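You operate a simulated robot arm through the tools that you are given. There is no shell and no other tool. Be economical: measure what you need, move in short steps, check, and stop when the job is done.

The job below is to be done with a simulated two-armed robot. You get a single attempt, and the scene is never put back.

JOB
Take the lid off the teal box and lay it down on the top of the grey bench.
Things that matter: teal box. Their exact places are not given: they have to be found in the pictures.

It is judged by the outcome, as a careful person would: the job done as asked, and still so three seconds after it is handed in. It fails if anything else is knocked over, pushed out of place, dropped, spilled or broken. A push-on lid holds only when it is set on centred and level and pressed home; a screw cap is set on level and turned clockwise until tight.

ROBOT AND FRAMES
Two 6-joint arms with two-finger parallel grippers on one trunk, on a base that drives. Base frame: it is fixed to the floor where the robot stands at the start and does not move with it; the origin is under the middle of the robot, x ahead of it, y to its left, z up; the surface under the hand at the start is at about z = 860. Readings come in mm, degrees, newtons and seconds.
The left shoulder is at the start at [80, 216, 1597], the right one opposite. With the tool pointing down near the work surface each hand reaches from about 100 to 680 mm from the robot's upright axis, wherever it stands, measured 20 degrees to its own side. Payload 3.43 kg a hand.
Tool frame (each hand has its own): the origin (TCP) lies between the finger pads and is the grasp point; the fingertips stand 30 mm ahead of it; z points along the fingers, y is the line along which they close. Largest opening 94 mm; finger width 28, thickness 10; the body of the gripper, 50 by 96 mm, starts 55 mm behind the TCP.
Orientation is that of the tool frame in the base frame, as [roll, pitch, yaw] about the fixed x, y, z axes, in that order (R = Rz(yaw) Ry(pitch) Rx(roll)). With the fingers straight down and closing along the base's y, the tool's x points along the base's -x, its y along +y and its z along -z.

CONTROLS
- The arms move only by the tool nudge_tool. It takes "left_targets", "right_targets" or both (then of equal length, played together; a hand with none holds still); each is a list that holds one entry, the list of rows, each a list of 7 numbers: the opening, from 0 (shut) to 1 (fully open), then the shift along the tool's x, y, z in mm, then the turn, a rotation vector about the tool's x, y, z in degrees. In form: [[[jaw, dx, dy, dz, ax, ay, az], ...]]. A call has 1 to 8 rows; each row shifts and turns the commanded pose from where the row before left it, along the tool's axes as they then stand. A row lasts 0.2 s, in which the tool goes at most 50 mm and 8.6 degrees; a call with a longer step from one row to the next is refused whole, and so is a gripper value outside its range. A pose out of reach is approached as far as the arm can. The call stops where the force on the tool passes 40 N (or 10 N more than at its start, if that is more) or the arm is blocked; 0.2 s more then pass. Each finger travels about 72 mm/s and halts on what it meets, pressing with about 30 N; the grip force reading is that of the motor and also rises with nothing between the fingers. The clock runs only during rows and for 0.2 s after the last one: add rows that do not move to give the fingers time. It gives the time, the measured TCP pose, the force on the tool (base axes), the opening and the grip force at its end, in the units of the frame above (readings bear some noise), with the torque about the TCP (base axes, N m) and any sound that the robot's microphone picked up.
- Cameras (640 x 400 px; columns grow to the right, rows downward): "scene" is now at [96.8, -30.7, 1743.9]; the picture's right is [-0.20, -0.98, 0.00], its down [-0.89, 0.18, -0.43] and it looks along [0.42, -0.08, -0.90] (base axes); focal length 271 px, centre (320, 200). "left" rides on the left gripper at [76, -14, -103] in its tool frame; the picture's right is [0.18, 0.98, 0.00], its down [-0.75, 0.14, -0.64] and it looks along [-0.63, 0.12, 0.77] (tool axes); focal length 243 px, centre (320, 200). "right" rides on the right gripper at [76, 14, -103] in its tool frame; the picture's right is [-0.18, 0.98, 0.00], its down [-0.75, -0.14, -0.64] and it looks along [-0.63, -0.12, 0.77] (tool axes); focal length 243 px, centre (320, 200).
- snapshot(camera): a new picture of that camera. It takes no simulated time.
- slide_trunk(by): slides the trunk up (or, below 0, down) by that many mm; the arms and the scene camera ride with it, the base frame stays. It gives what a move gives, with no picture.
- roll_base(legs): drives the robot by 1 to 6 legs, each [ahead, left, turn to the left] in mm, mm and degrees, along the robot's own axes; the way and the turn of a leg run together, so that a leg with both is an arc; at most 1500 mm and 180 degrees a leg. The arms and the cameras ride along, it lands a little off, and it stops where it bumps. It gives what a move gives.
- head_to(pan, tilt): turns the head with the scene camera to pan (to the left, within 86 degrees either way) and tilt (down, from -29 to 69), counted from straight ahead of the robot. It gives what a move gives.
- pixel_to_xyz(camera, pixels): for up to 12 pixels [column, row] of the newest picture of that camera ("zoom" is the newest enlarged one), the place [x, y, z] in the base frame of the surface seen there, good to about 2 mm, but the place of the scene camera against the robot may be out by one fixed shift of up to 25 mm in any direction. It takes no simulated time.
- enlarge(camera, box): a new picture of the part [left, top, right, bottom] of that camera's present view, enlarged. It takes no simulated time.
- job_done(): hands the job in; it is judged then, once.

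Work in short steps. Measure before you move; look again where a grasp or a placing could have gone wrong, and mend it. You have 80 turns and 78 pictures in all, those below and enlarged ones among them. Open the grippers and draw the arms clear of the work before you hand the job in, unless the task says otherwise; then end with one line.

The tools are called as name(argument=value, ...) on one line, values as JSON. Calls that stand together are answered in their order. nudge_tool: Moves the arms, as the interface text tells. Its arguments: {"type":"object","properties":{"left_targets":{"type":"array","items":{"type":"array","items":{"type":"array","items":{"type":"number"}}}},"right_targets":{"type":"array","items":{"type":"array","items":{"type":"array","items":{"type":"number"}}}}},"required":[]} The other tools are called the same way: slide_trunk (by) slides the trunk up or down; roll_base (legs) drives the base; head_to (pan, tilt) turns the head that bears the scene camera; snapshot (camera) takes a picture; pixel_to_xyz (camera, pixels) gives the place of the surface under pixels of a picture; enlarge (camera, box) takes an enlarged picture of a part of a camera's view; job_done () hands the job in.

At the start:

```text
time: 0.0
left_ee_pos: [556.4, 232.0, 1067.8]
left_tool_rot: [-180.0, 0.0, 180.0]
left_ft_force: [0.1, 0.3, -0.5]
left_moment: [0.03, -0.01, -0.01]
left_finger_gap: 93.9
left_finger_force: 0.1
right_ee_pos: [421.4, -185.5, 1000.2]
right_tool_rot: [180.0, 0.0, 180.0]
right_ft_force: [-0.3, -0.2, 0.2]
right_moment: [-0.02, -0.01, -0.02]
right_finger_gap: 94.0
right_finger_force: 0.0
trunk travel left (down, up): [-827.0, 13.0]
robot x, y, heading: [-0.5, 2.7, -0.3]
head pan, tilt: [-11.3, 64.7]
```

scene: 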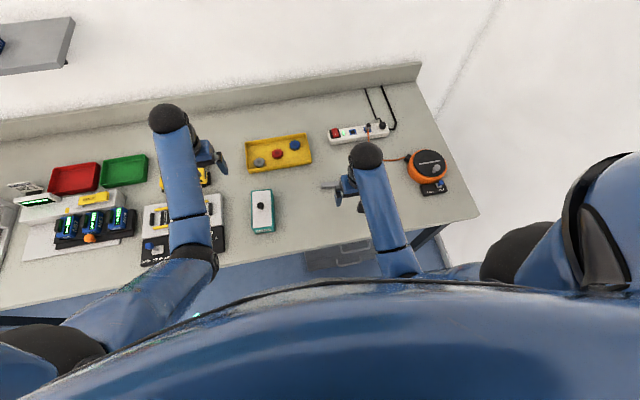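
right: 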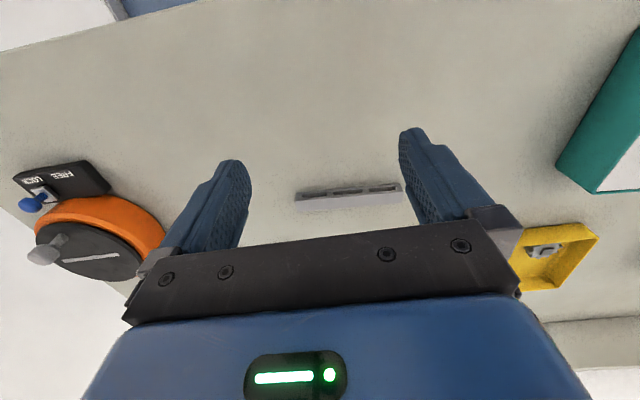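
left: 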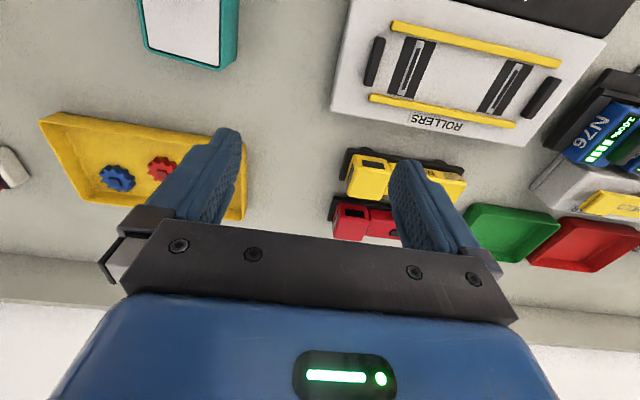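

The teal box seems to be at scene pixel (262,211). I enlarge it to see it closely.

enlarge(camera="scene", box=[222, 176, 302, 246])

pixel_to_xyz(camera="scene", pixels=[[262, 222], [262, 208], [253, 192], [270, 192], [273, 230], [252, 232], [300, 220], [225, 200], [262, 180], [320, 220], [290, 190]])

pixel_to_xyz(camera="left", pixels=[[190, 30], [219, 66], [235, 30], [147, 48], [270, 70]])

```text
5.71 times, centred on (262, 211) of scene
```

zoom: 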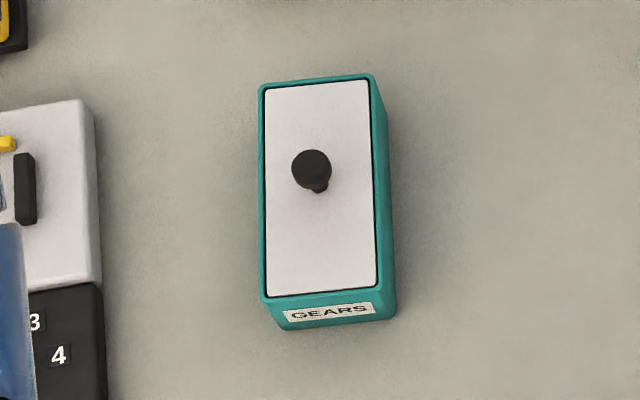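

```text
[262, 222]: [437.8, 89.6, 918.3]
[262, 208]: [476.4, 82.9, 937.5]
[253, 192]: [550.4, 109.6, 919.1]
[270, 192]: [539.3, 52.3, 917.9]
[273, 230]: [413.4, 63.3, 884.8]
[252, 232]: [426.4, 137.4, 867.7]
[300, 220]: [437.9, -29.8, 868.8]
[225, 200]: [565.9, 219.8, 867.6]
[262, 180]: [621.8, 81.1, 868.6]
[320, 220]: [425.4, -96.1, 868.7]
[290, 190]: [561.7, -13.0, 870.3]
```

```text
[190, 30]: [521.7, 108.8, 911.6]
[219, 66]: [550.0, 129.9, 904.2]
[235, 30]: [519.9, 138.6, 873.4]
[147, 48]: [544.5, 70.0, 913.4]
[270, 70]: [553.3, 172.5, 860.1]
```

The lid is white, with a dark knob at about (476, 83), and the bench at z≈860 is clear to the right of the box. I bring the left hand back and over for a view of its own, staying high.

nudge_tool(left_targets=[[[1, 35, -35, 0, 0, 0, 0], [1, 35, -35, 0, 0, 0, 0], [1, 35, -35, 0, 0, 0, 0], [1, 31, -35, 0, 0, 0, 0], [1, 0, 0, 0, 0, 0, 0]]])

snapshot(camera="left")

```text
time: 1.2
left_ee_pos: [431.8, 86.9, 1036.6]
left_tool_rot: [-179.9, 0.2, -179.9]
left_ft_force: [1.1, -0.1, 0.6]
left_moment: [0.0, 0.01, 0.0]
left_finger_gap: 93.9
left_finger_force: 0.1
left hand out of reach, approached as far as the arm can: row 1, 2, 3, 4
right_ee_pos: [421.3, -186.9, 999.1]
right_tool_rot: [-179.9, 0.0, 179.9]
right_ft_force: [0.0, 0.1, 0.3]
right_moment: [0.0, 0.0, -0.06]
right_finger_gap: 94.1
right_finger_force: 0.0
trunk travel left (down, up): [-827.0, 13.0]
robot x, y, heading: [-1.8, 0.5, -0.1]
head pan, tilt: [-11.3, 64.7]
```

```text
73 pictures are left
```

left: 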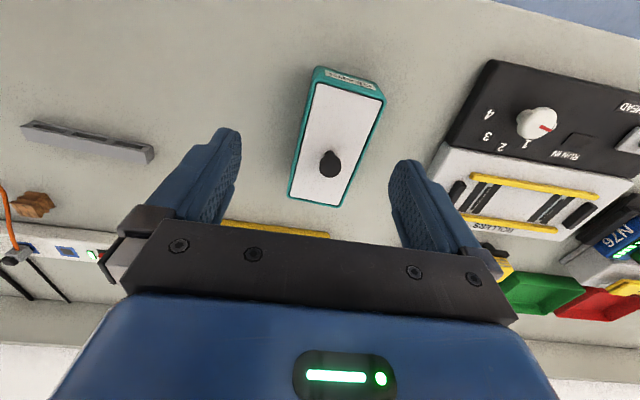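

The box is in view at (337,140), with the knob at (330,162). I enlarge that part and measure.

enlarge(camera="left", box=[260, 50, 420, 220])

pixel_to_xyz(camera="left", pixels=[[330, 164], [330, 175], [334, 153], [322, 164], [339, 164], [345, 110], [320, 85], [380, 105], [293, 193], [339, 203], [215, 100], [200, 60]])

```text
2.35 times, centred on (340, 135) of left
```

zoom: 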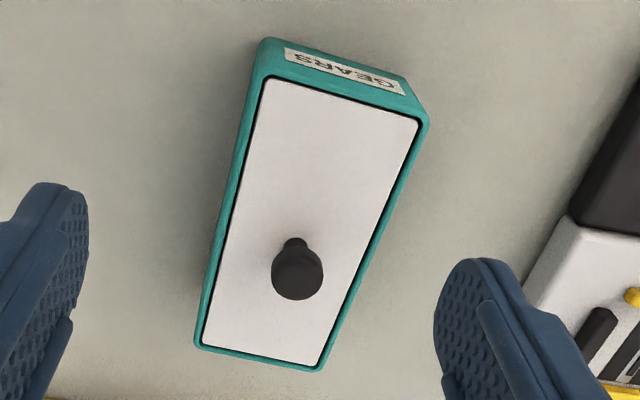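

```text
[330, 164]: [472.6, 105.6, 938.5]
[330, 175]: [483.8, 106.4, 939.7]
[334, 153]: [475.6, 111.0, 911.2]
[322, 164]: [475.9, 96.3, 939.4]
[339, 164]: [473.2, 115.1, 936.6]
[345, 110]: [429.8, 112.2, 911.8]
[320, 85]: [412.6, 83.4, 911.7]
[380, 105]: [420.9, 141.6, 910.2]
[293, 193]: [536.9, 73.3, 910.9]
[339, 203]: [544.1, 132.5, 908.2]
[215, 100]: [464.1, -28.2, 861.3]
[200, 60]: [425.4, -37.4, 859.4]
```

The knob's centre is about (478, 106) with its top at z 939, and the lid surface is at 911. I move over the knob while staying above it, then check the pose.

nudge_tool(left_targets=[[[1, -23, 10, 15, 0, 0, 0], [1, -23, 9, 15, 0, 0, 0], [1, 0, 0, 0, 0, 0, 0], [1, 0, 0, 0, 0, 0, 0]]])

snapshot(camera="left")

```text
time: 2.2
left_ee_pos: [478.8, 105.9, 1002.3]
left_tool_rot: [-180.0, -0.1, -180.0]
left_ft_force: [0.2, -0.7, -0.4]
left_moment: [-0.01, -0.01, 0.04]
left_finger_gap: 94.2
left_finger_force: 0.1
right_ee_pos: [421.7, -186.9, 999.6]
right_tool_rot: [-180.0, 0.0, 180.0]
right_ft_force: [0.4, 0.8, -0.1]
right_moment: [-0.01, -0.01, -0.02]
right_finger_gap: 93.6
right_finger_force: 0.0
trunk travel left (down, up): [-827.0, 13.0]
robot x, y, heading: [2.5, -0.6, -0.2]
head pan, tilt: [-11.3, 64.7]
```

```text
71 pictures are left
```

left: 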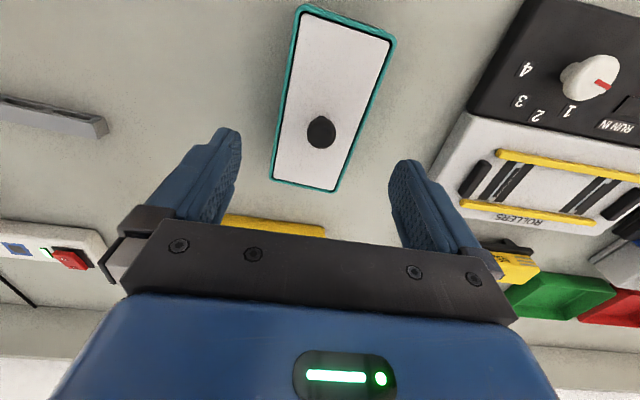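

The hand is above the knob. I check the knob's place again from here.

pixel_to_xyz(camera="left", pixels=[[321, 132], [321, 118], [321, 145], [309, 132], [333, 132], [338, 60], [330, 175]])

```text
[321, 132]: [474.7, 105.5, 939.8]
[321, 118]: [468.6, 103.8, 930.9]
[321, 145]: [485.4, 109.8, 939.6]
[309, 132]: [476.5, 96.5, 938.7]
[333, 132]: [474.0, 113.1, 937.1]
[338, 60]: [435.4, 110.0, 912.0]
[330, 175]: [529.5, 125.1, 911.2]
```

The knob centre is still about (477, 105.5). I narrow the jaw to half and lower to TCP z≈946, so the fingertips are about 5 mm above the lid.

nudge_tool(left_targets=[[[0.6, 0, 0, 0, 0, 0, 0], [0.55, 0, 0, 0, 0, 0, 0], [0.55, 1, 0, 20, 0, 0, 0], [0.55, 0, 0, 20, 0, 0, 0], [0.55, 0, 0, 15, 0, 0, 0], [0.55, 0, 0, 0, 0, 0, 0], [0.55, 0, 0, 0, 0, 0, 0]]])

snapshot(camera="left")

```text
time: 3.8
left_ee_pos: [476.8, 107.7, 948.4]
left_tool_rot: [-180.0, 0.1, -180.0]
left_ft_force: [1.0, 0.1, 0.8]
left_moment: [0.01, -0.02, 0.0]
left_finger_gap: 51.7
left_finger_force: 0.0
right_ee_pos: [421.5, -187.0, 998.9]
right_tool_rot: [-180.0, 0.0, -179.9]
right_ft_force: [0.2, 0.1, -0.2]
right_moment: [-0.01, 0.0, 0.0]
right_finger_gap: 94.3
right_finger_force: 0.0
trunk travel left (down, up): [-827.0, 13.0]
robot x, y, heading: [-1.9, 0.7, -0.0]
head pan, tilt: [-11.3, 64.7]
```

```text
70 pictures are left
```

left: 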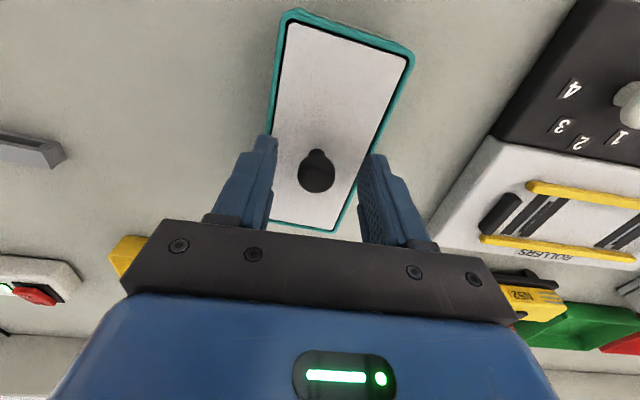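

The knob (317,172) sits between the fingers. I lower 2 mm, shift by 2 mm and close.

nudge_tool(left_targets=[[[0.5, 0, -2, 2, 0, 0, 0], [0.3, 0, 0, 0, 0, 0, 0], [0.15, 0, 0, 0, 0, 0, 0], [0, 0, 0, 0, 0, 0, 0], [0, 0, 0, 0, 0, 0, 0], [0, 0, 0, 0, 0, 0, 0]]])

```text
time: 5.2
left_ee_pos: [474.5, 107.3, 947.9]
left_tool_rot: [179.9, 0.0, -179.9]
left_ft_force: [1.1, 1.0, 0.7]
left_moment: [-0.01, -0.02, 0.0]
left_finger_gap: 20.1
left_finger_force: 29.9
right_ee_pos: [421.2, -186.4, 1000.3]
right_tool_rot: [180.0, 0.1, 179.9]
right_ft_force: [-0.5, -1.0, -0.4]
right_moment: [0.0, 0.03, -0.01]
right_finger_gap: 94.0
right_finger_force: 0.0
trunk travel left (down, up): [-827.0, 13.0]
robot x, y, heading: [4.2, -1.8, -0.0]
head pan, tilt: [-11.3, 64.7]
```

The gap is 20 mm at 30 N, so the knob is held. I lift slowly.

nudge_tool(left_targets=[[[0, 0, 0, -3, 0, 0, 0], [0, 0, 0, -5, 0, 0, 0], [0, 0, 0, -8, 0, 0, 0], [0, 0, 0, -10, 0, 0, 0], [0, 0, 0, -12, 0, 0, 0], [0, 0, 0, 0, 0, 0, 0]]])

snapshot(camera="left")

snapshot(camera="scene")

```text
time: 6.6
left_ee_pos: [475.1, 107.1, 984.8]
left_tool_rot: [-180.0, 0.0, -180.0]
left_ft_force: [-0.1, 0.3, -1.1]
left_moment: [0.0, 0.0, -0.01]
left_finger_gap: 20.2
left_finger_force: 29.9
right_ee_pos: [420.8, -186.8, 999.5]
right_tool_rot: [-180.0, 0.0, 180.0]
right_ft_force: [-0.3, 0.3, 0.2]
right_moment: [0.0, 0.01, 0.02]
right_finger_gap: 94.1
right_finger_force: 0.0
trunk travel left (down, up): [-827.0, 13.0]
robot x, y, heading: [0.9, 1.9, -0.2]
head pan, tilt: [-11.3, 64.7]
heard: snap
```

```text
69 pictures are left
```

left: 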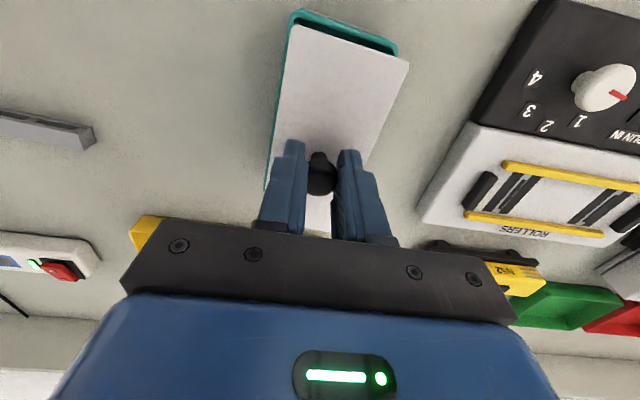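

```text
68 pictures are left
```

scene: 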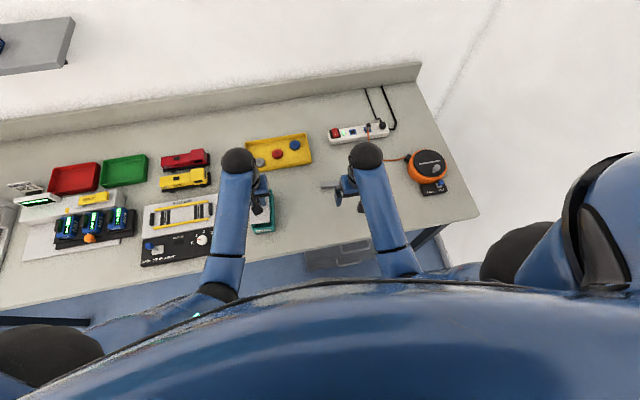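

The lid is out and held level. Before carrying it right, I measure the grey strip at (45,127) and the bench around the target spot.

pixel_to_xyz(camera="left", pixels=[[88, 138], [60, 145], [10, 130], [85, 125], [200, 100], [160, 150], [130, 70], [200, 40], [145, 232], [97, 240]])

```text
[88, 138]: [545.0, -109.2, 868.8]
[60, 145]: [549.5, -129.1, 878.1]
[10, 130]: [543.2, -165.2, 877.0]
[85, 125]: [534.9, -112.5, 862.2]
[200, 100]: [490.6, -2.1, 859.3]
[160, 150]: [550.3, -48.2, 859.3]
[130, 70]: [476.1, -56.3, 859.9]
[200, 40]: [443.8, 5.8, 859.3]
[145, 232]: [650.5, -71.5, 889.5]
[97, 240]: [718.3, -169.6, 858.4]
```

The bench at (470, -25) is clear, and the strip only begins at y≈-107. I carry the lid over at this height.

nudge_tool(left_targets=[[[0, 0, -12, -3, 0, 0, 0], [0, 0, -24, 0, 0, 0, 0], [0, 0, -28, 0, 0, 0, 0], [0, 0, -28, 0, 0, 0, 0], [0, 0, -24, 0, 0, 0, 0], [0, 0, -16, 0, 0, 0, 0], [0, 0, 0, 0, 0, 0, 0]]])

snapshot(camera="left")

snapshot(camera="right")

```text
time: 8.2
left_ee_pos: [474.3, -26.2, 986.1]
left_tool_rot: [180.0, 0.0, 179.9]
left_ft_force: [-0.1, -0.2, 0.6]
left_moment: [0.0, 0.03, -0.01]
left_finger_gap: 20.5
left_finger_force: 29.7
right_ee_pos: [421.6, -186.3, 999.8]
right_tool_rot: [180.0, 0.0, -180.0]
right_ft_force: [0.4, -0.6, 0.2]
right_moment: [0.0, 0.0, 0.01]
right_finger_gap: 94.2
right_finger_force: 0.0
trunk travel left (down, up): [-827.0, 13.0]
robot x, y, heading: [2.1, 1.4, -0.0]
head pan, tilt: [-11.3, 64.7]
```

```text
67 pictures are left
```

left: 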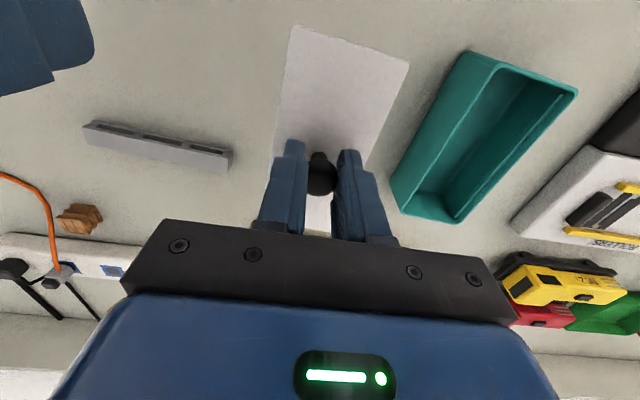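

```text
66 pictures are left
```

right: 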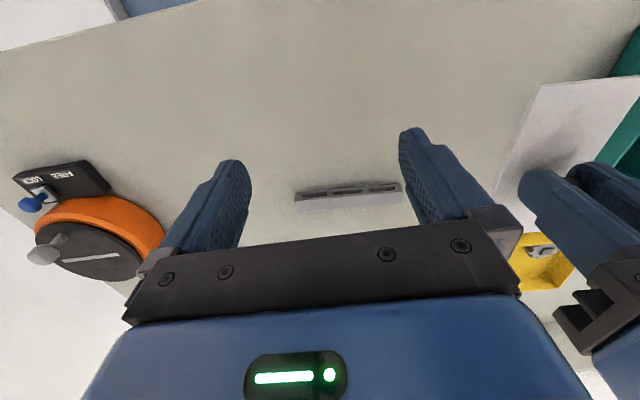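

The lid hangs level over clear bench. I lower to about TCP z 918, then feel for contact.

nudge_tool(left_targets=[[[0, 0, 0, 20, 0, 0, 0], [0, 0, 0, 20, 0, 0, 0], [0, 0, 0, 16, 0, 0, 0], [0, 0, 0, 10, 0, 0, 0], [0, 0, 0, 0, 0, 0, 0], [0, 0, 0, 0, 0, 0, 0]]])

enlarge(camera="right", box=[460, 60, 640, 240])

```text
time: 9.6
left_ee_pos: [477.0, -25.1, 923.4]
left_tool_rot: [-180.0, 0.0, -179.9]
left_ft_force: [-0.5, 0.0, 0.3]
left_moment: [0.01, 0.0, 0.02]
left_finger_gap: 20.3
left_finger_force: 29.9
right_ee_pos: [421.4, -186.3, 1000.0]
right_tool_rot: [-180.0, 0.1, -180.0]
right_ft_force: [0.0, -0.3, 0.4]
right_moment: [-0.02, 0.0, 0.0]
right_finger_gap: 94.3
right_finger_force: 0.0
trunk travel left (down, up): [-827.0, 13.0]
robot x, y, heading: [-0.1, -0.6, -0.4]
head pan, tilt: [-11.3, 64.7]
```

```text
2.22 times, centred on (550, 150) of right
```

zoom: 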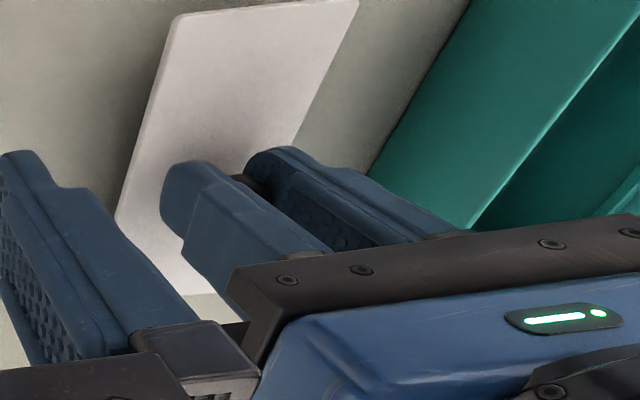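

The lid is a thin plate, so contact should come near z≈900. I lower in small steps and watch the force.

nudge_tool(left_targets=[[[0, 0, 0, 5, 0, 0, 0], [0, 0, 0, 4, 0, 0, 0], [0, 0, 0, 3, 0, 0, 0], [0, 0, 0, 3, 0, 0, 0], [0, 0, 0, 2, 0, 0, 0], [0, 0, 0, 0, 0, 0, 0]]])

```text
time: 11.0
left_ee_pos: [474.9, -22.5, 906.5]
left_tool_rot: [-179.9, 0.0, -180.0]
left_ft_force: [-0.3, -0.3, -0.4]
left_moment: [-0.01, 0.05, 0.03]
left_finger_gap: 20.1
left_finger_force: 29.9
right_ee_pos: [421.2, -186.1, 1000.2]
right_tool_rot: [-180.0, -0.1, -180.0]
right_ft_force: [0.7, -0.6, 0.4]
right_moment: [-0.01, -0.02, 0.01]
right_finger_gap: 94.0
right_finger_force: 0.0
trunk travel left (down, up): [-827.0, 13.0]
robot x, y, heading: [-1.9, 0.1, -0.1]
head pan, tilt: [-11.3, 64.7]
```

There is no contact yet at 906.5, so I go on in steps of 1–2 mm.

nudge_tool(left_targets=[[[0, 0, 0, 2, 0, 0, 0], [0, 0, 0, 1.5, 0, 0, 0], [0, 0, 0, 1, 0, 0, 0], [0, 0, 0, 1, 0, 0, 0], [0, 0, 0, 0, 0, 0, 0]]])

enlarge(camera="right", box=[460, 60, 640, 240])

```text
time: 12.2
left_ee_pos: [475.7, -24.5, 901.3]
left_tool_rot: [179.9, 0.2, 180.0]
left_ft_force: [0.2, 1.8, 8.6]
left_moment: [0.02, 0.19, 0.05]
left_finger_gap: 19.8
left_finger_force: 30.5
right_ee_pos: [420.7, -186.6, 1000.7]
right_tool_rot: [-180.0, 0.0, -180.0]
right_ft_force: [-1.4, -0.6, -1.1]
right_moment: [0.0, 0.03, -0.05]
right_finger_gap: 93.9
right_finger_force: 0.1
trunk travel left (down, up): [-827.0, 13.0]
robot x, y, heading: [3.3, -0.9, -0.2]
head pan, tilt: [-11.3, 64.7]
```

```text
2.22 times, centred on (550, 150) of right
```

zoom: 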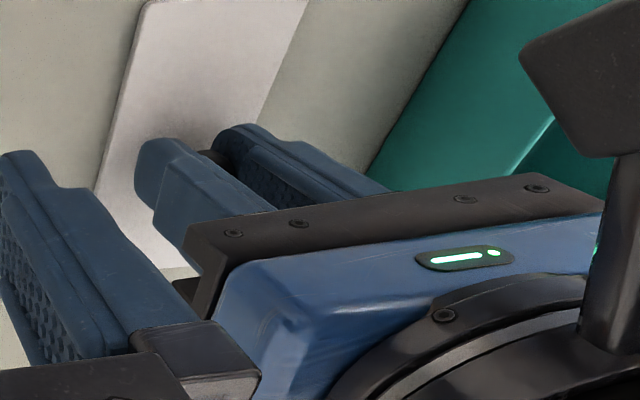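

The upward force of 8.6 N shows that the lid is on the bench. I open gradually to keep the fingers clear of the box, then rise.

nudge_tool(left_targets=[[[0.3, 0, 0, 0, 0, 0, 0], [0.45, 0, 0, 0, 0, 0, 0], [0.5, 0, 0, 0, 0, 0, 0], [0.5, 0, 0, -15, 0, 0, 0], [0.5, 0, 0, -25, 0, 0, 0], [0.5, 0, 0, -30, 0, 0, 0], [0.5, 0, 0, -30, 0, 0, 0], [0.5, 0, 0, 0, 0, 0, 0]]])

snapshot(camera="left")

```text
time: 14.0
left_ee_pos: [476.0, -25.2, 997.5]
left_tool_rot: [-180.0, 0.0, 180.0]
left_ft_force: [0.1, -0.5, 0.6]
left_moment: [0.03, 0.02, -0.01]
left_finger_gap: 47.2
left_finger_force: 0.1
right_ee_pos: [421.3, -185.2, 999.6]
right_tool_rot: [179.9, -0.1, 179.9]
right_ft_force: [0.2, -0.3, 0.7]
right_moment: [0.01, -0.01, -0.01]
right_finger_gap: 94.1
right_finger_force: 0.1
trunk travel left (down, up): [-827.0, 13.0]
robot x, y, heading: [-0.5, 0.2, -0.1]
head pan, tilt: [-11.3, 64.7]
```

```text
63 pictures are left
```

left: 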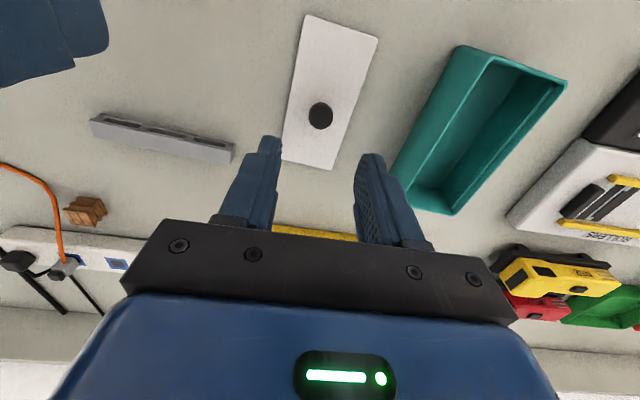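

The lid lies flat at (330,90). I open the gripper and draw the left arm back left to its start area, high above everything.

nudge_tool(left_targets=[[[1, 0, 30, -10, 0, 0, 0], [1, 0, 40, -10, 0, 0, 0], [1, -10, 40, -10, 0, 0, 0], [1, -20, 40, -10, 0, 0, 0], [1, -25, 40, -10, 0, 0, 0], [1, -25, 40, -10, 0, 0, 0], [1, 0, 25, 0, 0, 0, 0], [1, 0, 0, 0, 0, 0, 0]]])

snapshot(camera="scene")

```text
time: 15.8
left_ee_pos: [554.2, 229.7, 1058.5]
left_tool_rot: [179.9, 0.0, -180.0]
left_ft_force: [-0.3, 0.1, -1.1]
left_moment: [0.03, -0.05, 0.02]
left_finger_gap: 93.9
left_finger_force: 0.0
right_ee_pos: [420.6, -186.3, 999.1]
right_tool_rot: [180.0, 0.0, 179.9]
right_ft_force: [-0.5, -0.2, -0.2]
right_moment: [-0.04, 0.03, 0.01]
right_finger_gap: 94.1
right_finger_force: 0.1
trunk travel left (down, up): [-827.0, 13.0]
robot x, y, heading: [-0.8, 0.9, -0.3]
head pan, tilt: [-11.3, 64.7]
```

```text
62 pictures are left
```

scene: 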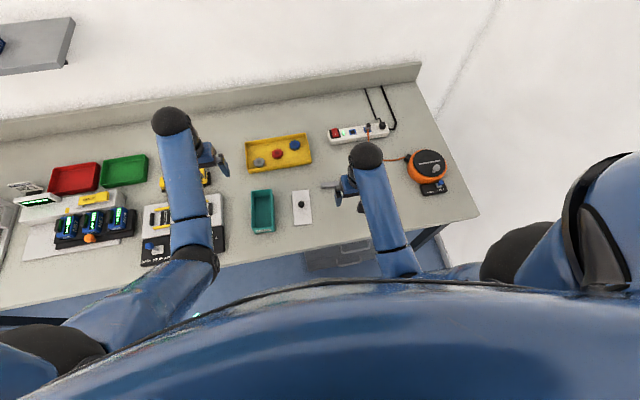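

The lid lies on the bench at (302,207), the box is where it was, and everything else is undisturbed. I hand the job in.

job_done()

```text
The job is handed in.
```

The lid is off the teal box and lies flat, knob up, on the grey bench just to the right of the box; nothing else was disturbed.
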